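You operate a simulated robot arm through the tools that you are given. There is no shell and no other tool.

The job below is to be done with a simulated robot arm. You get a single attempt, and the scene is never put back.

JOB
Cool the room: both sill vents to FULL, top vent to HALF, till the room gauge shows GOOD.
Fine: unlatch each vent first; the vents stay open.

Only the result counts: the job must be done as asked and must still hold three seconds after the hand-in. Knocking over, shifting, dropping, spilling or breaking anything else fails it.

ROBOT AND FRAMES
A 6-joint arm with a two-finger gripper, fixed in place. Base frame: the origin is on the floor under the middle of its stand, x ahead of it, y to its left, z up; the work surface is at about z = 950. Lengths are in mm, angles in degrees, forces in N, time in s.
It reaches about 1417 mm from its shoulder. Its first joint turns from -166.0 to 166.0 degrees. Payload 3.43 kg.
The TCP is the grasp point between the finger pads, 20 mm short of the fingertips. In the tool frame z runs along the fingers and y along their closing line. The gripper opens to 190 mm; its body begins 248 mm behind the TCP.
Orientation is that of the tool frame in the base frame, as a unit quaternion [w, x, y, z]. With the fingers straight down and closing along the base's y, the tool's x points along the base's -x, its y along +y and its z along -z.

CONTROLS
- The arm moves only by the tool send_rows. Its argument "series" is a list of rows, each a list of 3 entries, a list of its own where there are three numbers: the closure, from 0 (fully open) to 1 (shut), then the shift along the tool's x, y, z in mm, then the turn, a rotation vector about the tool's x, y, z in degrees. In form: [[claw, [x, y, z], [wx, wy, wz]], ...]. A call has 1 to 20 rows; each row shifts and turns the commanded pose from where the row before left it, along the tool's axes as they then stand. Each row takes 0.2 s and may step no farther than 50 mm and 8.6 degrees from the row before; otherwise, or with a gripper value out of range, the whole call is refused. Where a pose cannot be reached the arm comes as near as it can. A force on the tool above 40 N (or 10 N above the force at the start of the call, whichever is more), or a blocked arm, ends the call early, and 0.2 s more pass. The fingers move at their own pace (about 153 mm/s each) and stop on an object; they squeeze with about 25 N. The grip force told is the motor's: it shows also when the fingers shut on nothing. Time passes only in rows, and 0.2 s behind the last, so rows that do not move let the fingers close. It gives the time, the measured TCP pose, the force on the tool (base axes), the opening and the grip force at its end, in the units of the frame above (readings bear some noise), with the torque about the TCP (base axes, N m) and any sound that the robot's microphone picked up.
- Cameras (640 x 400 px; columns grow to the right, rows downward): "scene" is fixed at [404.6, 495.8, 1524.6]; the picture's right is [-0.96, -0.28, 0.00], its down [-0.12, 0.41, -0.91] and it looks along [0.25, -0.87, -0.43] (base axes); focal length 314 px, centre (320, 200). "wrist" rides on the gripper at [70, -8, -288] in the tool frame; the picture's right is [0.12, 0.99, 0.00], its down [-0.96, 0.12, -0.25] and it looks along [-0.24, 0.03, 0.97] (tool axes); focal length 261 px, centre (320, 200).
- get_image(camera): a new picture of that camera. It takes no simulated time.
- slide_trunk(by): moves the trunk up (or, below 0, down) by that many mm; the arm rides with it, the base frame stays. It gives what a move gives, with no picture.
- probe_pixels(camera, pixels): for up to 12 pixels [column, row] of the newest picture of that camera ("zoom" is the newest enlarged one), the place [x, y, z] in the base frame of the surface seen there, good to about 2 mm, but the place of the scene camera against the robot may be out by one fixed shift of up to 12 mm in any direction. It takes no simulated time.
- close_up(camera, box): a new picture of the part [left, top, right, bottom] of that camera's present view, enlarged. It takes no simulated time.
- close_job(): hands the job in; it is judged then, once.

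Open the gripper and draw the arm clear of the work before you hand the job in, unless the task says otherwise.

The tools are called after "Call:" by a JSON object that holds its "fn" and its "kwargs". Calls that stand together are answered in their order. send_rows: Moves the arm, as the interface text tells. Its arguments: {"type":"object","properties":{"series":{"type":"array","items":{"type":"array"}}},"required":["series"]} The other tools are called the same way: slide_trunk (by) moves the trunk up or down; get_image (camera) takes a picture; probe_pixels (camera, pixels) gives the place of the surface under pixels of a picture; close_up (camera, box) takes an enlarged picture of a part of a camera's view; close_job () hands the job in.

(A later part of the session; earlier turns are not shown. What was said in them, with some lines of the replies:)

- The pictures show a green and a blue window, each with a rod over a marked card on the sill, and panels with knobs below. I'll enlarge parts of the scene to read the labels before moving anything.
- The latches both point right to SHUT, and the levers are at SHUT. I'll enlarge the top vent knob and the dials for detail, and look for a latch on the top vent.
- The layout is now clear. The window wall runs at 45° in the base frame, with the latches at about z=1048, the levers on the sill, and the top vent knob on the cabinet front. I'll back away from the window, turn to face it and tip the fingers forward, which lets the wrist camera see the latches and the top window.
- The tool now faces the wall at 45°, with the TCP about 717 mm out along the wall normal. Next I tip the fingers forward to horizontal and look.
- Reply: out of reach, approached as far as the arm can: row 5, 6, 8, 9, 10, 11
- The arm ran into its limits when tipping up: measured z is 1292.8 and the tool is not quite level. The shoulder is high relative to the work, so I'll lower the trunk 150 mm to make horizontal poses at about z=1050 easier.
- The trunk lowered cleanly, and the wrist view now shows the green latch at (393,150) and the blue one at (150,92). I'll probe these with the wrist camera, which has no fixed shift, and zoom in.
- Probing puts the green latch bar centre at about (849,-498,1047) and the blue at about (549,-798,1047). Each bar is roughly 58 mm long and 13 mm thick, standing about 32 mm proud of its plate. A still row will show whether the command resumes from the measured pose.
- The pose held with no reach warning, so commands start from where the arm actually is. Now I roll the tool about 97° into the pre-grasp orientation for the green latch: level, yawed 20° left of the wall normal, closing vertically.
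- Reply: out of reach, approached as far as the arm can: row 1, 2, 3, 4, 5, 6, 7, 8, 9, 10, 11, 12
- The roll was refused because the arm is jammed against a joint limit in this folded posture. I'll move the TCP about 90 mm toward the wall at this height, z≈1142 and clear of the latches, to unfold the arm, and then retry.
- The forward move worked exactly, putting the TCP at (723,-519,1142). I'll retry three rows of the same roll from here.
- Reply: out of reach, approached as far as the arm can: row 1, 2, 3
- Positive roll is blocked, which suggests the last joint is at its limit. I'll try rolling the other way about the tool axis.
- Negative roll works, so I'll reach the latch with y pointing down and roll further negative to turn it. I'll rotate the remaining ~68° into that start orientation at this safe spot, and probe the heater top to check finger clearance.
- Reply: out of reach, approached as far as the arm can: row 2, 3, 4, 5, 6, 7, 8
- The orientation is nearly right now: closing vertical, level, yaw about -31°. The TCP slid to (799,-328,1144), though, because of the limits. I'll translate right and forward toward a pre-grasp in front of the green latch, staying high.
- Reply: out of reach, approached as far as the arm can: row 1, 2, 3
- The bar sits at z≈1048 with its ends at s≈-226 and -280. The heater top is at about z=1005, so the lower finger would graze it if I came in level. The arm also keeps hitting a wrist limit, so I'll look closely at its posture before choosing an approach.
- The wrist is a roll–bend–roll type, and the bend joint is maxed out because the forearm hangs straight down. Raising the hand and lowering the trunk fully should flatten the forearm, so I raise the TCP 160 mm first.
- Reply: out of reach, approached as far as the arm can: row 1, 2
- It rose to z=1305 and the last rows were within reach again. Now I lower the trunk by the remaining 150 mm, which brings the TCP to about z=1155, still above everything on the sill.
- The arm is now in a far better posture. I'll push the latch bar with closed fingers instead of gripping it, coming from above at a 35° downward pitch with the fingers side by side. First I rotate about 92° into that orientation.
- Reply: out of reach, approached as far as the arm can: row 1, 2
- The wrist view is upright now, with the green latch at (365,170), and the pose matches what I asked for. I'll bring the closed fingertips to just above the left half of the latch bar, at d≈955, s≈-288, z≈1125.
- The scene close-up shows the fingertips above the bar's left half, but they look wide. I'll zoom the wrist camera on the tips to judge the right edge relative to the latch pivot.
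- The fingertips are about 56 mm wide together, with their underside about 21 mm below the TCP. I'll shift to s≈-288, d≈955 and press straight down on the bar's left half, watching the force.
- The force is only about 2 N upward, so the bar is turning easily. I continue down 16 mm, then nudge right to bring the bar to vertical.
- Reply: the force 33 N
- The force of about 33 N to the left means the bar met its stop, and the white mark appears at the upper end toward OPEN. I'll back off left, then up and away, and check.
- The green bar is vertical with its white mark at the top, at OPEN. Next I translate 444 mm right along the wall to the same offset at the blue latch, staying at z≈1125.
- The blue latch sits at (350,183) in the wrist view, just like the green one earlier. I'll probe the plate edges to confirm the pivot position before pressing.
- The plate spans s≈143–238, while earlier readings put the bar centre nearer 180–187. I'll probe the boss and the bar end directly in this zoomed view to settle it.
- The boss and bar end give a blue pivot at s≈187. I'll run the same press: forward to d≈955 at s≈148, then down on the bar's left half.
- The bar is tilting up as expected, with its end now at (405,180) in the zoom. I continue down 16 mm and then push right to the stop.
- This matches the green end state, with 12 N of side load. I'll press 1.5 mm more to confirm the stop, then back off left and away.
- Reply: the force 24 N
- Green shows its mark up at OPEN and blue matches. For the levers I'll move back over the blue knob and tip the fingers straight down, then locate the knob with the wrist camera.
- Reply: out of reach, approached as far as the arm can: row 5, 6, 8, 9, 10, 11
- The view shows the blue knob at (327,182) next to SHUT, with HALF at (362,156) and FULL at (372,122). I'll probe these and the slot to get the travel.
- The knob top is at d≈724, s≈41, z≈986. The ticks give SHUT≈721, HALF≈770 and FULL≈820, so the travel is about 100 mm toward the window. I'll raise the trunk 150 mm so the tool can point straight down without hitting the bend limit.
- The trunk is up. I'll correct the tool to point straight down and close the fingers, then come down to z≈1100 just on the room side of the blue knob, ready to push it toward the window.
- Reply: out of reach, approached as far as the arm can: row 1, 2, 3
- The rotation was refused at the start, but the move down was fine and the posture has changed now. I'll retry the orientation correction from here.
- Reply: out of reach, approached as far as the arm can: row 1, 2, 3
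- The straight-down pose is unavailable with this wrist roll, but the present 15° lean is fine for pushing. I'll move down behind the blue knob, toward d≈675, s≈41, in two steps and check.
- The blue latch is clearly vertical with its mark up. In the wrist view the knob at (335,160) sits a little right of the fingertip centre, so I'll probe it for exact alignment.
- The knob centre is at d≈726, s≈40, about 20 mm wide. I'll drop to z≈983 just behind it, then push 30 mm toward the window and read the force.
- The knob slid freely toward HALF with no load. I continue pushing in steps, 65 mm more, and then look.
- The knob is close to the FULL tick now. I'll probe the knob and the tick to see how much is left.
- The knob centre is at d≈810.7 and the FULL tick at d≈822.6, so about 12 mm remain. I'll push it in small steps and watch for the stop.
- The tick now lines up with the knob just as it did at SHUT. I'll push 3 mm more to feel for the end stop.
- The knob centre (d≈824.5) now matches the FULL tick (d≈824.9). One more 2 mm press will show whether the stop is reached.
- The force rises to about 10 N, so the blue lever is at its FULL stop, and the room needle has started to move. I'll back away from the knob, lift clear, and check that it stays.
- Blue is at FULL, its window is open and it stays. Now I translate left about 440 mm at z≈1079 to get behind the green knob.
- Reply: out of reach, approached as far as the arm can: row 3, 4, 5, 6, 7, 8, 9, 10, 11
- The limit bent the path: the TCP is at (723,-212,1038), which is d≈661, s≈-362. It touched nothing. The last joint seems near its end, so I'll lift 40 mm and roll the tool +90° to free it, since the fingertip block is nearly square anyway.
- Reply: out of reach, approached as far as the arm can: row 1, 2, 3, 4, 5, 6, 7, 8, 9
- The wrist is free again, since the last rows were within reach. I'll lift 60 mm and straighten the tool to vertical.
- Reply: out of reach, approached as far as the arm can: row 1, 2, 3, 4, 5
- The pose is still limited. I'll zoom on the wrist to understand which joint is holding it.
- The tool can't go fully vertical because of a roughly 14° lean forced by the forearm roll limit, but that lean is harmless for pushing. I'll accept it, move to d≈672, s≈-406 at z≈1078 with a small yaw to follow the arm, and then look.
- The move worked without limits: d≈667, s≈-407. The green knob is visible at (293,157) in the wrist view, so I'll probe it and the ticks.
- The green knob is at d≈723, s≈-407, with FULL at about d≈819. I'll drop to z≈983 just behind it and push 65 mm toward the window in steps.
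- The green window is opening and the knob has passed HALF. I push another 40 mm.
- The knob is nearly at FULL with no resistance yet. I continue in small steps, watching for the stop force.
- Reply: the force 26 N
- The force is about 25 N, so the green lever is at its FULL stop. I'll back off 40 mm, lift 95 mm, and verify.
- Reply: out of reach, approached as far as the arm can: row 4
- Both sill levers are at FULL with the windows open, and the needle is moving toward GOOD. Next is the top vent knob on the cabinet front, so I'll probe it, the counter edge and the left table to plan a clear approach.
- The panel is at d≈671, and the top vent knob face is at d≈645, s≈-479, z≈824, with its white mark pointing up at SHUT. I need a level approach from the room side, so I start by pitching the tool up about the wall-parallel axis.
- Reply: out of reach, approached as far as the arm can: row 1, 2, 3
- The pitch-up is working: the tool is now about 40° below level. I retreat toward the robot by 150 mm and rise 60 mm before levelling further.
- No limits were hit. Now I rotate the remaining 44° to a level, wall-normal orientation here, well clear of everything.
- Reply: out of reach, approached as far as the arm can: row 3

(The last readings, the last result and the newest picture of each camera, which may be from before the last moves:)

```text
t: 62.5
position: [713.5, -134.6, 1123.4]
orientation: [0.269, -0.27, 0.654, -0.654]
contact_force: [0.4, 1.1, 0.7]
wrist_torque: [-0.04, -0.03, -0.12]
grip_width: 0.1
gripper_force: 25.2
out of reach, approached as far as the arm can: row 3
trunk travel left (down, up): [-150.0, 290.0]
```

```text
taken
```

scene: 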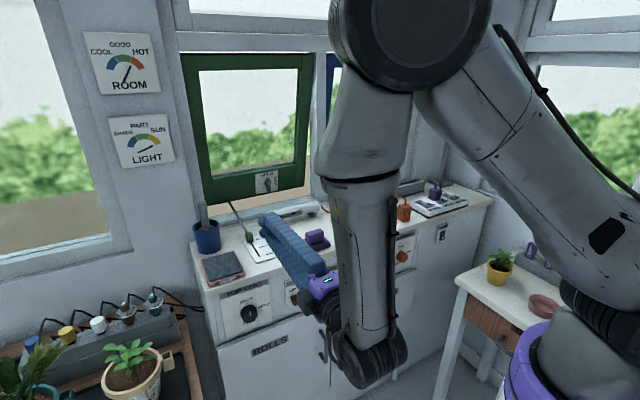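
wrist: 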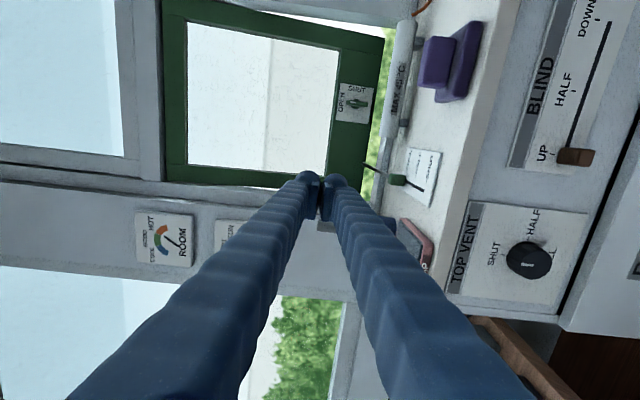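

It's level now, and the wrist view shows the top vent knob at (530,260). I'll zoom in and probe it with this camera for accurate coordinates, and also check the top window for a latch.

Call:
{"fn": "close_up", "kwargs": {"camera": "wrist", "box": [440, 190, 600, 320]}}

Call:
{"fn": "close_up", "kwargs": {"camera": "wrist", "box": [0, 0, 240, 200]}}

Call:
{"fn": "probe_pixels", "kwargs": {"camera": "wrist", "pixels": [[528, 262], [508, 262], [550, 260], [528, 242], [530, 280], [505, 262], [480, 285], [570, 300], [575, 225], [450, 250], [435, 240]]}}

```text
3.08 times, centred on (520, 255) of wrist
```

zoom: 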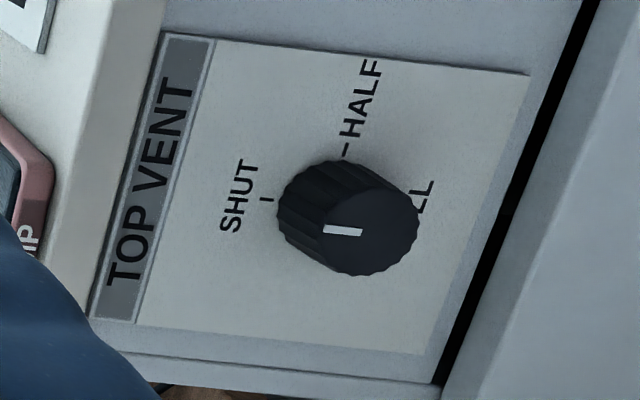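

```text
2.00 times, centred on (120, 100) of wrist
```

zoom: 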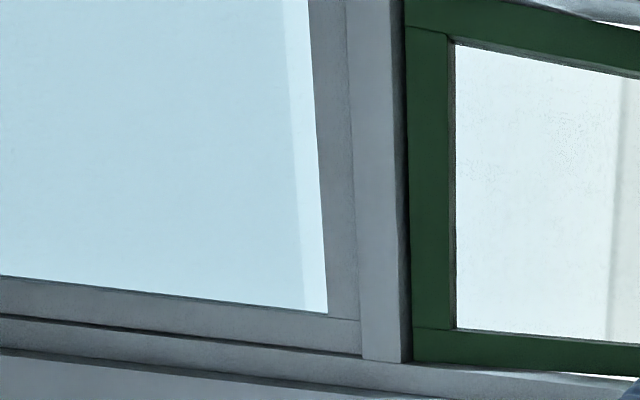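

```text
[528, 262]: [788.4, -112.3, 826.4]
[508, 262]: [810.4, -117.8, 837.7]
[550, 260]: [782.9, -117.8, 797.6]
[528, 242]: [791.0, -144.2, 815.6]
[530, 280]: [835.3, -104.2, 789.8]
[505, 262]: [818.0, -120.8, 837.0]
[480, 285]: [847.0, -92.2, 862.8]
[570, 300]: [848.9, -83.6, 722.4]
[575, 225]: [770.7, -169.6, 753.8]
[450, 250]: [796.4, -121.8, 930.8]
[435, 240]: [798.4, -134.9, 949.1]
```

The top window frame shows no latch. The knob face is at d≈637 by the wrist camera and the panel at d≈664. I'll probe the face centre and rim more precisely in a fresh zoom.

Call:
{"fn": "close_up", "kwargs": {"camera": "wrist", "box": [480, 210, 580, 310]}}

Call:
{"fn": "probe_pixels", "kwargs": {"camera": "wrist", "pixels": [[537, 264], [524, 266], [550, 266], [536, 277], [538, 253], [497, 254], [545, 240], [531, 263], [540, 200], [525, 300]]}}

```text
4.00 times, centred on (530, 260) of wrist
```

zoom: 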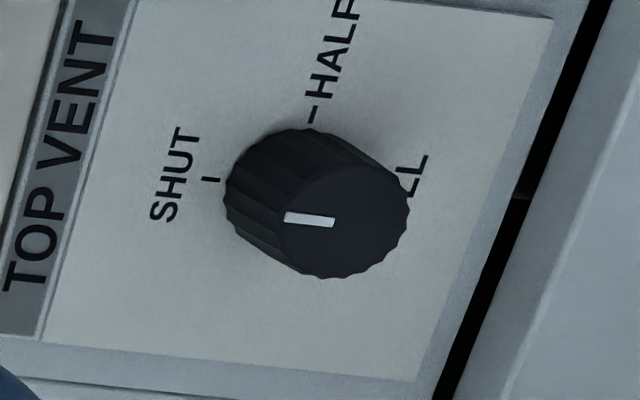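

```text
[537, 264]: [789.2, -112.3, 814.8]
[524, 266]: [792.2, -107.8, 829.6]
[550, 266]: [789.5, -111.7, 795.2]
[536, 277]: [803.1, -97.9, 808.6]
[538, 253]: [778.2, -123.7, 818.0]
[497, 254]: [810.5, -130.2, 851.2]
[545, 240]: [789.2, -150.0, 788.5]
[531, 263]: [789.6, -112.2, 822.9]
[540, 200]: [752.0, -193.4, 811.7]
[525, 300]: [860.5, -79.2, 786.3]
```

The knob centre is at d≈637 (face), s≈-480, z≈814, with a radius of about 20 mm, and the SHUT tick is directly above it. I'll roll -90° here so the fingers lie side by side, which leaves room to turn the knob clockwise, and open them partly.

Call:
{"fn": "send_rows", "kwargs": {"series": [[0.9, [0, 0, 0], [0, 0, -8.2]], [0.8, [0, 0, 0], [0, 0, -8.2]], [0.7, [0, 0, 0], [0, 0, -8.2]], [0.6, [0, 0, 0], [0, 0, -8.2]], [0.58, [0, 0, 0], [0, 0, -8.2]], [0.58, [0, 0, 0], [0, 0, -8.2]], [0.58, [0, 0, 0], [0, 0, -8.2]], [0.58, [0, 0, 0], [0, 0, -8.2]], [0.58, [0, 0, 0], [0, 0, -8.2]], [0.58, [0, 0, 0], [0, 0, -8.2]], [0.58, [0, 0, 0], [0, 0, -8]], [0.58, [0, 0, 0], [0, 0, 0]]]}}

Call:
{"fn": "get_image", "kwargs": {"camera": "wrist"}}

```text
t: 65.0
position: [713.8, -134.4, 1122.8]
orientation: [0.271, 0.654, -0.271, 0.652]
contact_force: [0.4, 0.6, 0.4]
wrist_torque: [0.03, -0.02, 0.01]
grip_width: 79.8
gripper_force: 0.0
trunk travel left (down, up): [-150.0, 290.0]
```

```text
taken
```

wrist: 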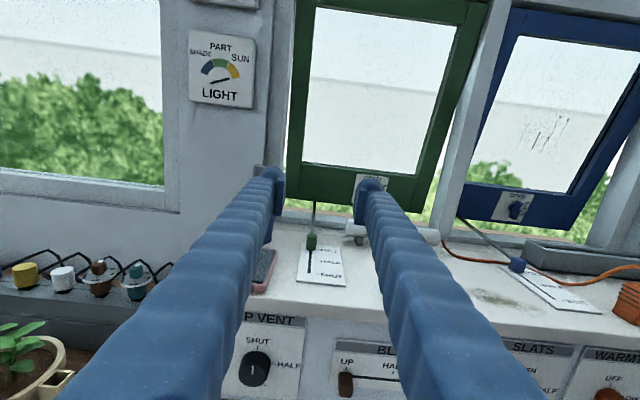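

The view is upright with the knob at (255,368). Now I lower the trunk the last 150 mm; the fingertips are in front of the counter edge, so the way down is clear.

Call:
{"fn": "slide_trunk", "kwargs": {"by": -150}}

Call:
{"fn": "get_image", "kwargs": {"camera": "scene"}}

Call:
{"fn": "get_image", "kwargs": {"camera": "wrist"}}

```text
t: 66.8
position: [714.0, -133.3, 974.9]
orientation: [0.269, 0.654, -0.27, 0.653]
contact_force: [0.0, -0.4, -1.0]
wrist_torque: [0.01, 0.03, 0.05]
grip_width: 79.7
gripper_force: 0.0
trunk travel left (down, up): [0.0, 440.0]
```

```text
taken
```

scene: 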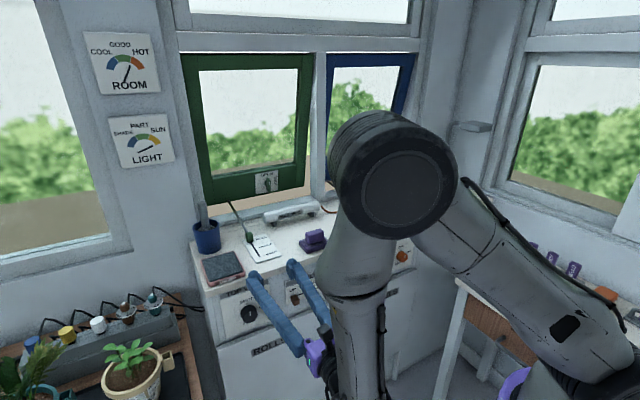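

```text
taken
```

wrist: 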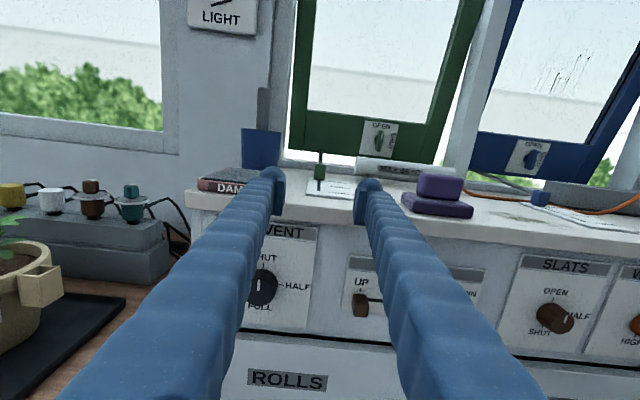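

The knob is in view at (262,288). I'll move down and left to a spot about 60 mm in front of it, on its axis.

Call:
{"fn": "send_rows", "kwargs": {"series": [[0.58, [-40.2, -17.5, -7.5], [0, 0, 0]], [0.58, [-40.2, -17.5, -7.5], [0, 0, 0]], [0.58, [-40.2, -17.5, -7.5], [0, 0, 0]], [0.58, [-40.2, -17.5, -7.5], [0, 0, 0]], [0.58, [0, 0, 0], [0, 0, 0]]]}}

Call:
{"fn": "get_image", "kwargs": {"camera": "wrist"}}

Call:
{"fn": "get_image", "kwargs": {"camera": "scene"}}

```text
t: 68.0
position: [738.7, -65.1, 811.6]
orientation: [0.271, 0.654, -0.272, 0.652]
contact_force: [0.1, -0.1, -0.8]
wrist_torque: [0.01, -0.02, -0.01]
grip_width: 79.8
gripper_force: 0.1
trunk travel left (down, up): [0.0, 440.0]
```

```text
taken
```

wrist: 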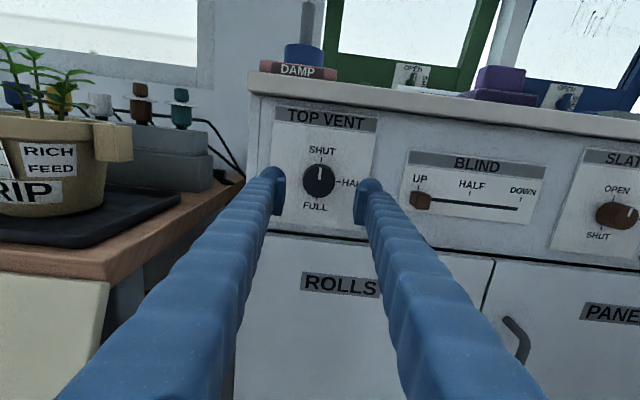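

```text
taken
```

scene: 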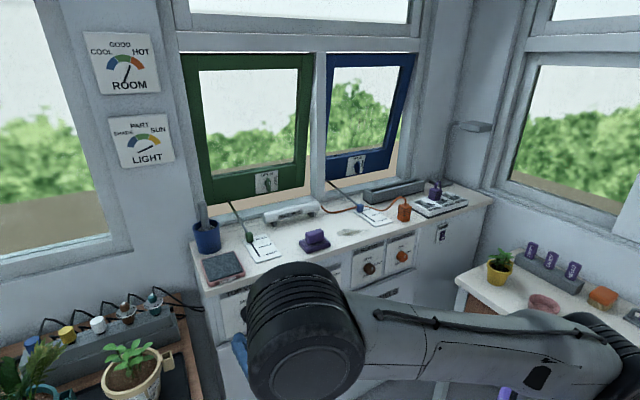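

The knob is straight ahead at (319,181) with its mark up. I'll probe its centre from this close, square-on view.

Call:
{"fn": "close_up", "kwargs": {"camera": "wrist", "box": [260, 120, 380, 230]}}

Call:
{"fn": "probe_pixels", "kwargs": {"camera": "wrist", "pixels": [[319, 181], [304, 181], [334, 181], [319, 166], [319, 197], [319, 158], [342, 182], [290, 150], [315, 198]]}}

```text
3.64 times, centred on (320, 175) of wrist
```

zoom: 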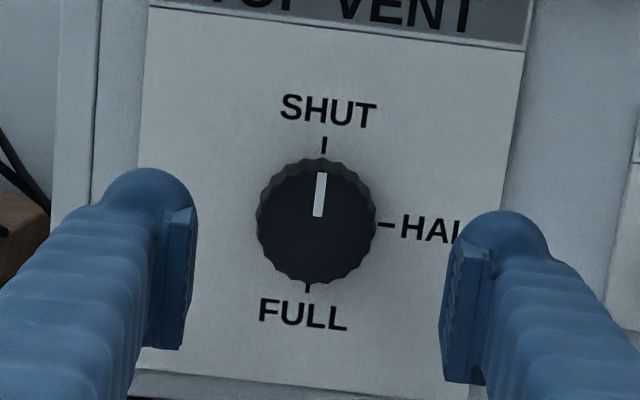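

```text
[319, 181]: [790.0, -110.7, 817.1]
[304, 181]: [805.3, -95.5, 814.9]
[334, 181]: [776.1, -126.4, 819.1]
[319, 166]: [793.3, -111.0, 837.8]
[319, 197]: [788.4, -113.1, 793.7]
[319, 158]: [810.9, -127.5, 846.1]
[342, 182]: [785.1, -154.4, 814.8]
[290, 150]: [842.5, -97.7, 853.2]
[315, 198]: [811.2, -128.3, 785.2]
```

The knob centre is at s≈-480.5, z≈816, with its face at d≈637 and a diameter of about 46 mm. I'll advance 70 mm so the open fingers straddle it with tips about 5 mm short of the panel.

Call:
{"fn": "send_rows", "kwargs": {"series": [[0.58, [2.2, -2.1, 25], [0, 0, 0]], [0.58, [2.2, -2.1, 25], [0, 0, 0]], [0.58, [0, 0, 20], [0, 0, 0]], [0.58, [0, 0, 0], [0, 0, 0]]]}}

Call:
{"fn": "close_up", "kwargs": {"camera": "wrist", "box": [240, 110, 400, 240]}}

```text
t: 69.0
position: [793.8, -109.6, 819.1]
orientation: [0.271, 0.654, -0.272, 0.652]
contact_force: [-0.4, -0.4, -0.2]
wrist_torque: [0.02, 0.02, -0.03]
grip_width: 79.7
gripper_force: 0.0
trunk travel left (down, up): [0.0, 440.0]
```

```text
3.08 times, centred on (320, 175) of wrist
```

zoom: 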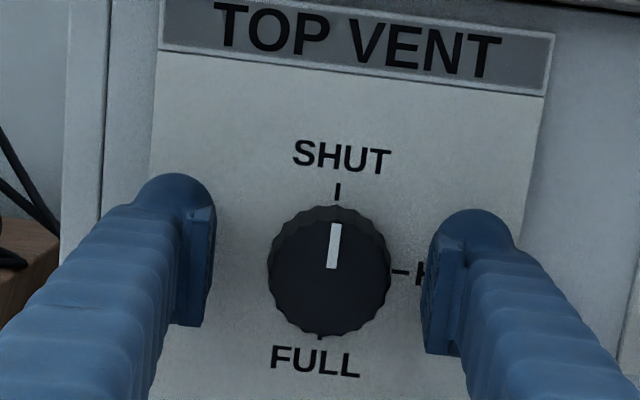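

I'm around the knob at d≈639 with a small offset, so I'll centre by about 3 mm each way and close the fingers on it.

Call:
{"fn": "send_rows", "kwargs": {"series": [[0.58, [-3, 3.3, 0], [0, 0, 0]], [0.7, [0, 0, 0], [0, 0, 0]], [1, [0, 0, 0], [0, 0, 0]], [1, [0, 0, 0], [0, 0, 0]], [1, [0, 0, 0], [0, 0, 0]]]}}

Call:
{"fn": "close_up", "kwargs": {"camera": "wrist", "box": [240, 110, 400, 240]}}

```text
t: 70.2
position: [790.9, -112.6, 815.6]
orientation: [0.271, 0.653, -0.271, 0.653]
contact_force: [-2.9, -4.6, -0.1]
wrist_torque: [-0.03, 0.0, -0.03]
grip_width: 44.6
gripper_force: 45.0
trunk travel left (down, up): [0.0, 440.0]
```

```text
3.08 times, centred on (320, 175) of wrist
```

zoom: 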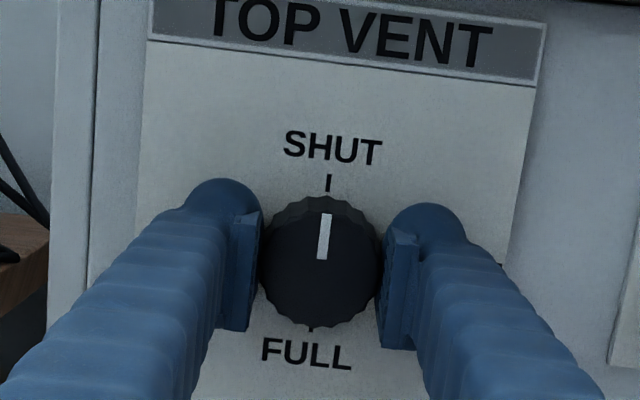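

The knob is gripped at 44.6 mm. I turn it clockwise 17° first and check that it follows and that the load stays low.

Call:
{"fn": "send_rows", "kwargs": {"series": [[1, [0, 0, 0], [0, 0, 8.5]], [1, [0, 0, 0], [0, 0, 8.5]], [1, [0, 0, 0], [0, 0, 0]]]}}

Call:
{"fn": "close_up", "kwargs": {"camera": "wrist", "box": [240, 110, 400, 240]}}

```text
t: 71.0
position: [790.8, -111.9, 815.4]
orientation: [0.171, 0.606, -0.366, 0.685]
contact_force: [-18.1, -1.0, 1.7]
wrist_torque: [-0.08, -0.04, -0.17]
grip_width: 44.5
gripper_force: 44.3
trunk travel left (down, up): [0.0, 440.0]
```

```text
3.08 times, centred on (320, 175) of wrist
```

zoom: 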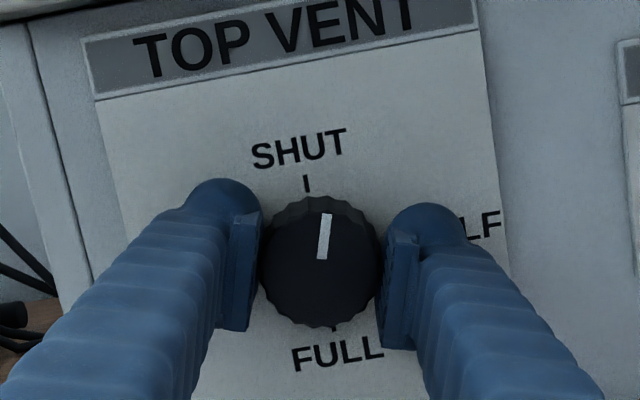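

The knob follows the gripper, with its mark now clockwise of SHUT. There is a modest side load, so I'll ease the tool slightly and keep turning.

Call:
{"fn": "send_rows", "kwargs": {"series": [[1, [0.3, 0.9, -1.5], [0, 0, 8.5]], [1, [0, 0, 0], [0, 0, 8.5]], [1, [0, 0, 0], [0, 0, 8.5]], [1, [0, 0, 0], [0, 0, 0]]]}}

Call:
{"fn": "close_up", "kwargs": {"camera": "wrist", "box": [240, 110, 400, 240]}}

```text
t: 72.0
position: [791.1, -112.2, 815.0]
orientation: [0.014, 0.51, -0.49, 0.707]
contact_force: [13.1, -18.7, 10.0]
wrist_torque: [-0.11, -0.12, -0.1]
grip_width: 44.6
gripper_force: 44.8
trunk travel left (down, up): [0.0, 440.0]
```

```text
3.08 times, centred on (320, 175) of wrist
```

zoom: 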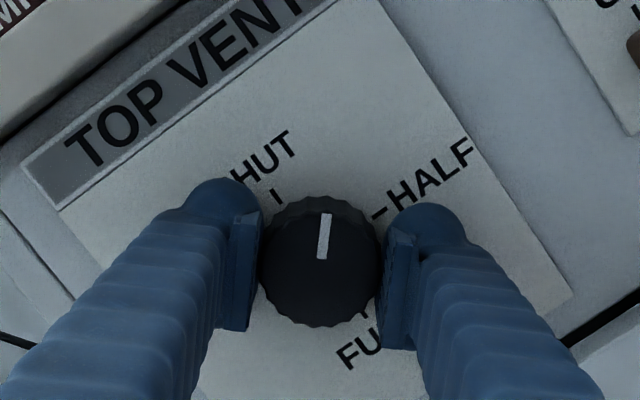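

The mark is halfway between SHUT and HALF. I continue turning 25.5° with a 1 mm forward easing.

Call:
{"fn": "send_rows", "kwargs": {"series": [[1, [0.5, 0, 1], [0, 0, 8.5]], [1, [0, 0, 0], [0, 0, 8.5]], [1, [0, 0, 0], [0, 0, 8.5]], [1, [0, 0, 0], [0, 0, 0]]]}}

Call:
{"fn": "close_up", "kwargs": {"camera": "wrist", "box": [240, 110, 400, 240]}}

```text
t: 73.0
position: [790.7, -112.1, 815.6]
orientation: [-0.141, 0.39, -0.591, 0.692]
contact_force: [-11.3, 3.9, 6.2]
wrist_torque: [-0.06, 0.01, 0.05]
grip_width: 44.4
gripper_force: 44.7
trunk travel left (down, up): [0.0, 440.0]
```

```text
3.08 times, centred on (320, 175) of wrist
```

zoom: 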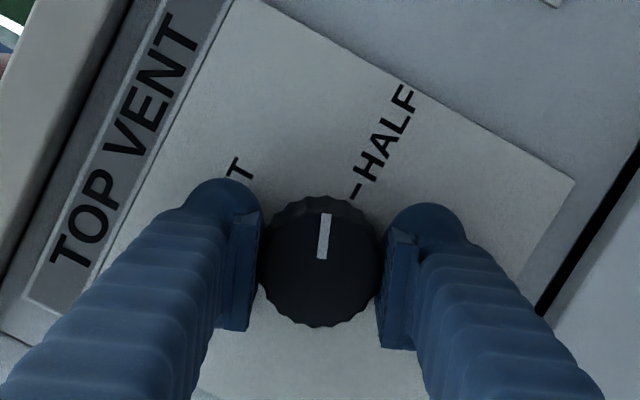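

It's at 68° now and the HALF tick is coming into line. I turn the last 22°.

Call:
{"fn": "send_rows", "kwargs": {"series": [[1, [0, 0, 0], [0, 0, 8.5]], [1, [0, 0, 0], [0, 0, 8.5]], [1, [0, 0, 0], [0, 0, 5]], [1, [0, 0, 0], [0, 0, 0]]]}}

Call:
{"fn": "close_up", "kwargs": {"camera": "wrist", "box": [240, 110, 400, 240]}}

Call:
{"fn": "get_image", "kwargs": {"camera": "scene"}}

```text
t: 74.0
position: [789.9, -113.7, 814.3]
orientation: [0.271, -0.27, 0.654, -0.653]
contact_force: [-16.6, 8.7, 0.5]
wrist_torque: [-0.04, 0.03, -0.01]
grip_width: 44.5
gripper_force: 45.5
trunk travel left (down, up): [0.0, 440.0]
```

```text
3.08 times, centred on (320, 175) of wrist
```

zoom: 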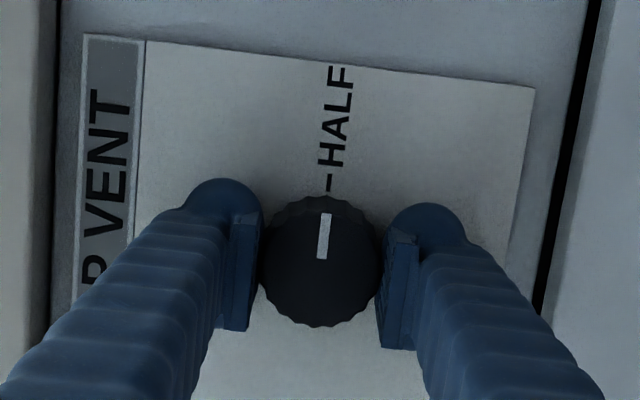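

```text
taken
```

scene: 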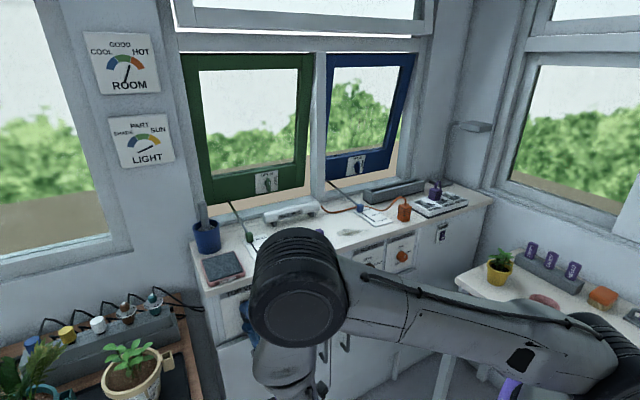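

The mark lines up with HALF and the top window has tilted open. I'll release the knob, draw straight back 75 mm, and check that it stays put.

Call:
{"fn": "send_rows", "kwargs": {"series": [[0.75, [0, 0, 0], [0, 0, 0]], [0.6, [0, 0, 0], [0, 0, 0]], [0.6, [0, 0, 0], [0, 0, 0]], [0.6, [0, 0, -25], [0, 0, 0]], [0.6, [0, 0, -25], [0, 0, 0]], [0.6, [0, 0, -25], [0, 0, 0]], [0.6, [0, 0, 0], [0, 0, 0]]]}}

Call:
{"fn": "close_up", "kwargs": {"camera": "wrist", "box": [240, 110, 400, 240]}}

Call:
{"fn": "close_up", "kwargs": {"camera": "scene", "box": [80, 20, 190, 100]}}

```text
t: 75.6
position: [738.9, -59.7, 815.3]
orientation: [0.27, -0.27, 0.654, -0.653]
contact_force: [0.1, -0.2, -0.1]
wrist_torque: [0.03, 0.02, 0.05]
grip_width: 75.8
gripper_force: 0.0
trunk travel left (down, up): [0.0, 440.0]
```

```text
3.08 times, centred on (320, 175) of wrist
```

zoom: 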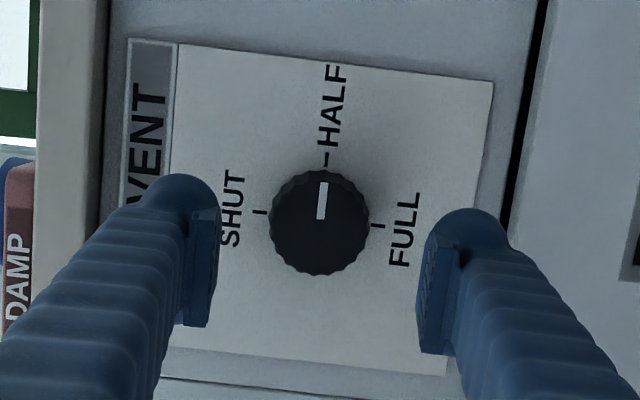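

```text
5.00 times, centred on (135, 60) of scene
```

zoom: 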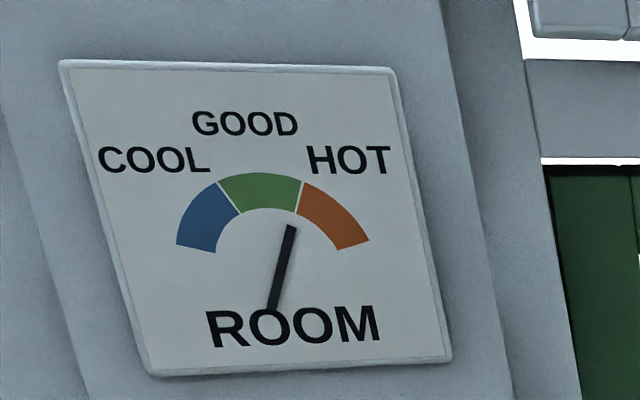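

The knob rests exactly at HALF. The room needle is near the HOT/GOOD boundary and still moving. I'll draw the arm farther back with the gripper opening, letting time pass, and then check the gauge.

Call:
{"fn": "send_rows", "kwargs": {"series": [[0.5, [0, 0, -20], [0, 0, 0]], [0.4, [0, 0, -20], [0, 0, 0]], [0.2, [0, 0, -20], [0, 0, 0]], [0, [0, 0, 0], [0, 0, 0]], [0, [0, 0, 0], [0, 0, 0]], [0, [0, 0, 0], [0, 0, 0]]]}}

Call:
{"fn": "close_up", "kwargs": {"camera": "scene", "box": [80, 20, 190, 100]}}

Call:
{"fn": "get_image", "kwargs": {"camera": "wrist"}}

Call:
{"fn": "get_image", "kwargs": {"camera": "scene"}}

```text
t: 77.0
position: [698.4, -18.2, 813.9]
orientation: [0.27, -0.27, 0.654, -0.653]
contact_force: [0.5, 0.3, 0.0]
wrist_torque: [-0.02, 0.0, -0.01]
grip_width: 190.2
gripper_force: 0.0
trunk travel left (down, up): [0.0, 440.0]
```

```text
5.00 times, centred on (135, 60) of scene
```

zoom: 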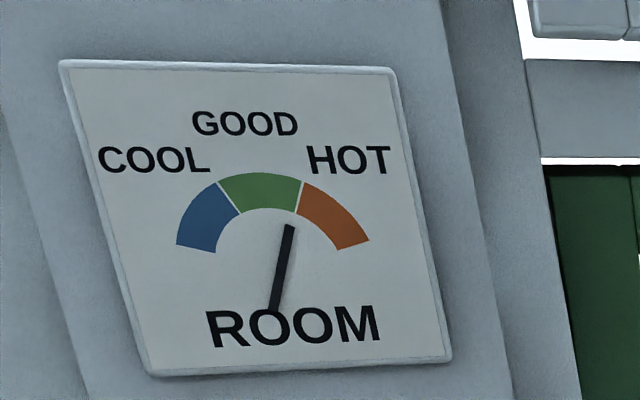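

```text
taken
```

wrist: 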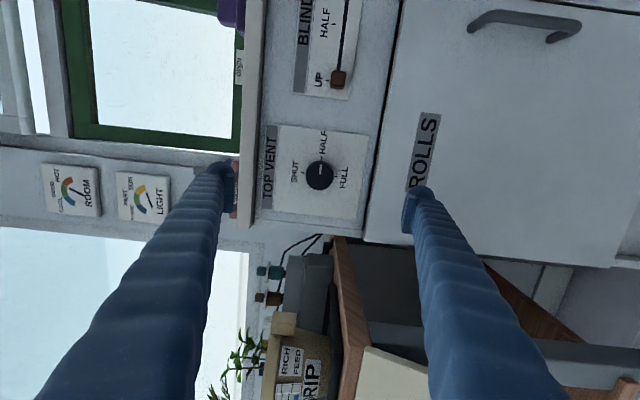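

```text
taken
```

scene: 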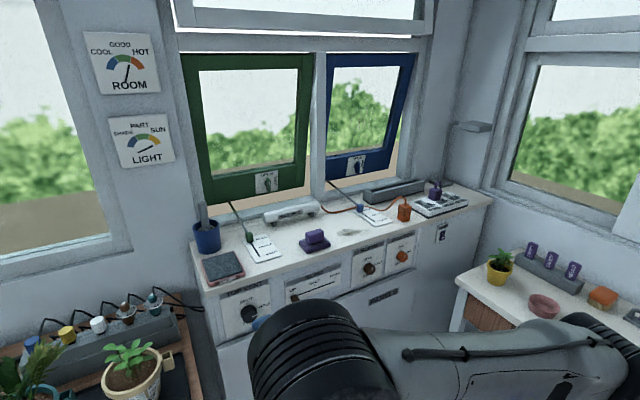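

All vents are as asked, and the needle is right at the HOT/GOOD boundary and moving slowly. I hold still for about 4 s and look again.

Call:
{"fn": "send_rows", "kwargs": {"series": [[0, [0, 0, 0], [0, 0, 0]], [0, [0, 0, 0], [0, 0, 0]], [0, [0, 0, 0], [0, 0, 0]], [0, [0, 0, 0], [0, 0, 0]], [0, [0, 0, 0], [0, 0, 0]], [0, [0, 0, 0], [0, 0, 0]], [0, [0, 0, 0], [0, 0, 0]], [0, [0, 0, 0], [0, 0, 0]], [0, [0, 0, 0], [0, 0, 0]], [0, [0, 0, 0], [0, 0, 0]], [0, [0, 0, 0], [0, 0, 0]], [0, [0, 0, 0], [0, 0, 0]], [0, [0, 0, 0], [0, 0, 0]], [0, [0, 0, 0], [0, 0, 0]], [0, [0, 0, 0], [0, 0, 0]], [0, [0, 0, 0], [0, 0, 0]], [0, [0, 0, 0], [0, 0, 0]], [0, [0, 0, 0], [0, 0, 0]], [0, [0, 0, 0], [0, 0, 0]], [0, [0, 0, 0], [0, 0, 0]]]}}

Call:
{"fn": "close_up", "kwargs": {"camera": "scene", "box": [80, 20, 190, 100]}}

Call:
{"fn": "close_up", "kwargs": {"camera": "scene", "box": [190, 140, 410, 270]}}

```text
t: 81.2
position: [698.9, -16.3, 814.9]
orientation: [0.271, -0.27, 0.654, -0.652]
contact_force: [0.3, -0.5, -0.1]
wrist_torque: [-0.01, 0.01, 0.02]
grip_width: 189.7
gripper_force: 0.0
trunk travel left (down, up): [0.0, 440.0]
```

```text
5.00 times, centred on (135, 60) of scene
```

zoom: 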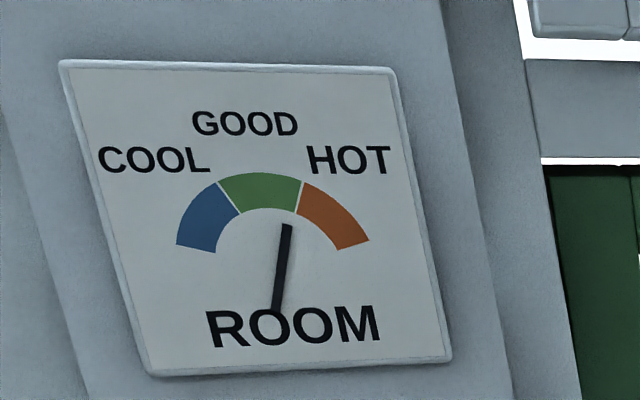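

```text
2.91 times, centred on (300, 205) of scene
```

zoom: 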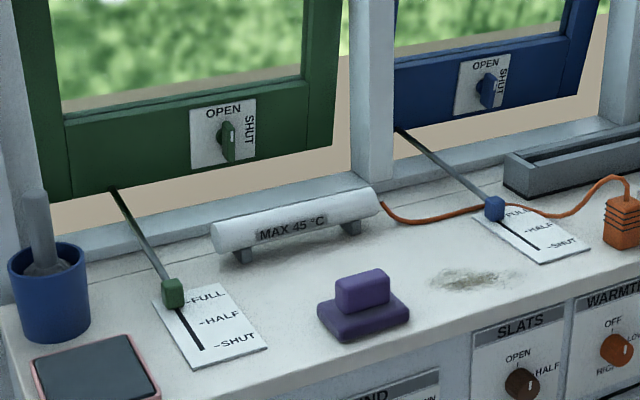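

The needle now points into the green GOOD zone, and the levers and windows hold. I'll wait a bit longer so it settles away from the boundary, and check whether it levels off.

Call:
{"fn": "send_rows", "kwargs": {"series": [[0, [0, 0, 0], [0, 0, 0]], [0, [0, 0, 0], [0, 0, 0]], [0, [0, 0, 0], [0, 0, 0]], [0, [0, 0, 0], [0, 0, 0]], [0, [0, 0, 0], [0, 0, 0]], [0, [0, 0, 0], [0, 0, 0]], [0, [0, 0, 0], [0, 0, 0]], [0, [0, 0, 0], [0, 0, 0]], [0, [0, 0, 0], [0, 0, 0]], [0, [0, 0, 0], [0, 0, 0]], [0, [0, 0, 0], [0, 0, 0]], [0, [0, 0, 0], [0, 0, 0]], [0, [0, 0, 0], [0, 0, 0]], [0, [0, 0, 0], [0, 0, 0]], [0, [0, 0, 0], [0, 0, 0]], [0, [0, 0, 0], [0, 0, 0]], [0, [0, 0, 0], [0, 0, 0]], [0, [0, 0, 0], [0, 0, 0]], [0, [0, 0, 0], [0, 0, 0]], [0, [0, 0, 0], [0, 0, 0]]]}}

Call:
{"fn": "close_up", "kwargs": {"camera": "scene", "box": [80, 20, 190, 100]}}

```text
t: 85.4
position: [698.4, -17.2, 812.7]
orientation: [0.27, -0.27, 0.654, -0.653]
contact_force: [0.9, 0.0, -0.4]
wrist_torque: [-0.01, -0.02, -0.01]
grip_width: 190.0
gripper_force: 0.1
trunk travel left (down, up): [0.0, 440.0]
```

```text
5.00 times, centred on (135, 60) of scene
```

zoom: 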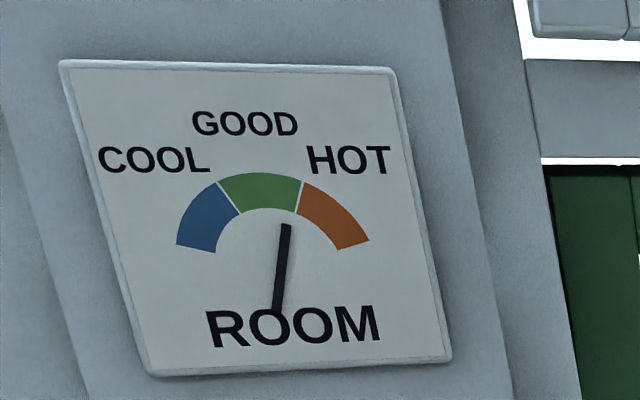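

The needle has levelled off inside GOOD, unchanged between t=81 and t=85. Before handing in, I'll check both lever knobs against their FULL marks and confirm nothing else moved.

Call:
{"fn": "close_up", "kwargs": {"camera": "scene", "box": [325, 180, 425, 240]}}

Call:
{"fn": "close_up", "kwargs": {"camera": "scene", "box": [215, 215, 315, 275]}}

Call:
{"fn": "close_up", "kwargs": {"camera": "scene", "box": [105, 30, 165, 90]}}

Call:
{"fn": "close_up", "kwargs": {"camera": "wrist", "box": [260, 110, 380, 230]}}

```text
6.40 times, centred on (375, 210) of scene
```

zoom: 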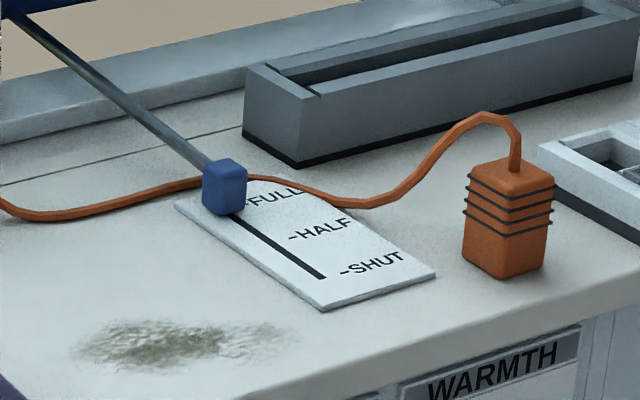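

```text
6.40 times, centred on (265, 245) of scene
```

zoom: 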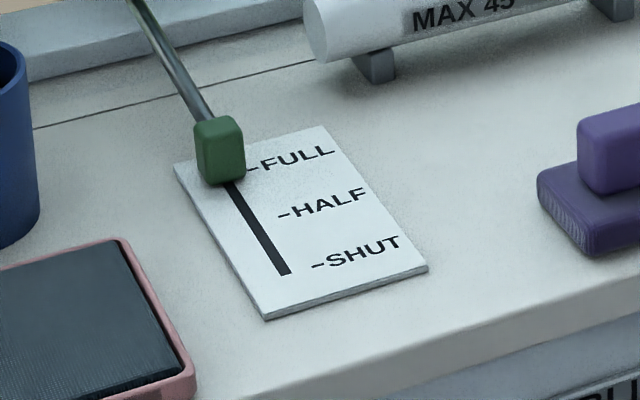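

```text
6.67 times, centred on (135, 60) of scene
```

zoom: 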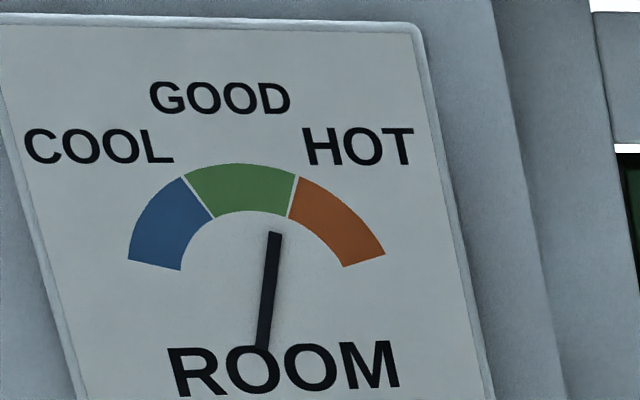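

```text
3.33 times, centred on (320, 170) of wrist
```

zoom: 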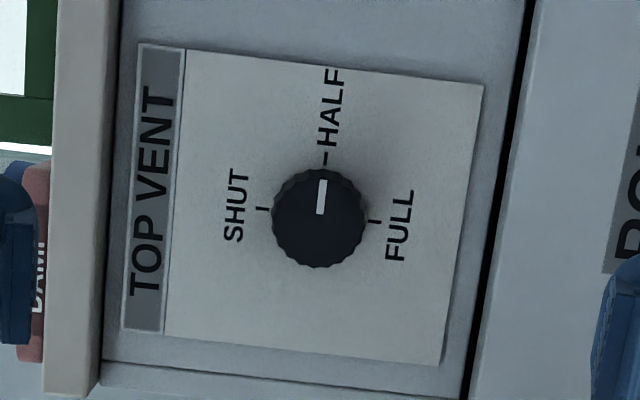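

Both levers sit at FULL, the latches are at OPEN, the top vent is at HALF, and the room needle is steady in the green. The gripper is open and about 130 mm clear of the cabinet. A last 2 s wait will confirm stability.

Call:
{"fn": "send_rows", "kwargs": {"series": [[0, [0, 0, -10], [0, 0, 0]], [0, [0, 0, 0], [0, 0, 0]], [0, [0, 0, 0], [0, 0, 0]], [0, [0, 0, 0], [0, 0, 0]], [0, [0, 0, 0], [0, 0, 0]], [0, [0, 0, 0], [0, 0, 0]], [0, [0, 0, 0], [0, 0, 0]], [0, [0, 0, 0], [0, 0, 0]], [0, [0, 0, 0], [0, 0, 0]], [0, [0, 0, 0], [0, 0, 0]]]}}

Call:
{"fn": "get_image", "kwargs": {"camera": "scene"}}

Call:
{"fn": "close_up", "kwargs": {"camera": "scene", "box": [105, 30, 165, 90]}}

```text
t: 87.6
position: [691.0, -9.2, 815.3]
orientation: [0.27, -0.27, 0.654, -0.653]
contact_force: [0.3, 0.3, 0.2]
wrist_torque: [0.0, -0.01, 0.0]
grip_width: 189.7
gripper_force: 0.0
trunk travel left (down, up): [0.0, 440.0]
```

```text
taken
```

scene: 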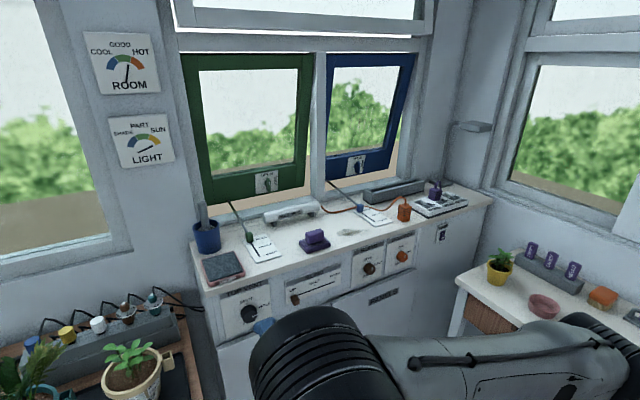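

```text
6.67 times, centred on (135, 60) of scene
```

zoom: 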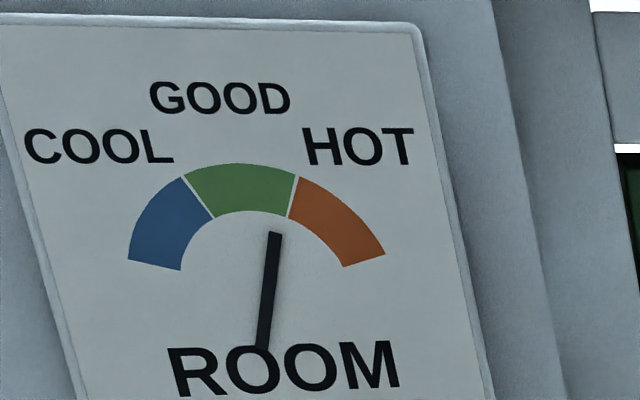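

The gauge is steady in GOOD, with all vents as asked and everything else where it was. I'm handing the job in.

Call:
{"fn": "close_job", "kwargs": {}}

```text
The job is handed in.
```

The job is handed in: both sill vents are at FULL, the top vent is at HALF, and the room gauge reads GOOD.

- **Sill vents:** I turned both latches to OPEN first, then pushed each lever to its stop at FULL. Both windows are open and stayed open after I let go.
- **Top vent:** I turned the knob clockwise from SHUT to HALF, and the window tilted open. I saw no latch on the parts of its frame the cameras showed, but I did not see the top of it.
- **Room gauge:** the needle settled in the green and did not move over the last six seconds. It sits toward the HOT side of the GOOD zone, not in the middle.

Nothing else on the sill looked moved in the last pictures. The gripper is open and the arm is drawn back from the cabinet.
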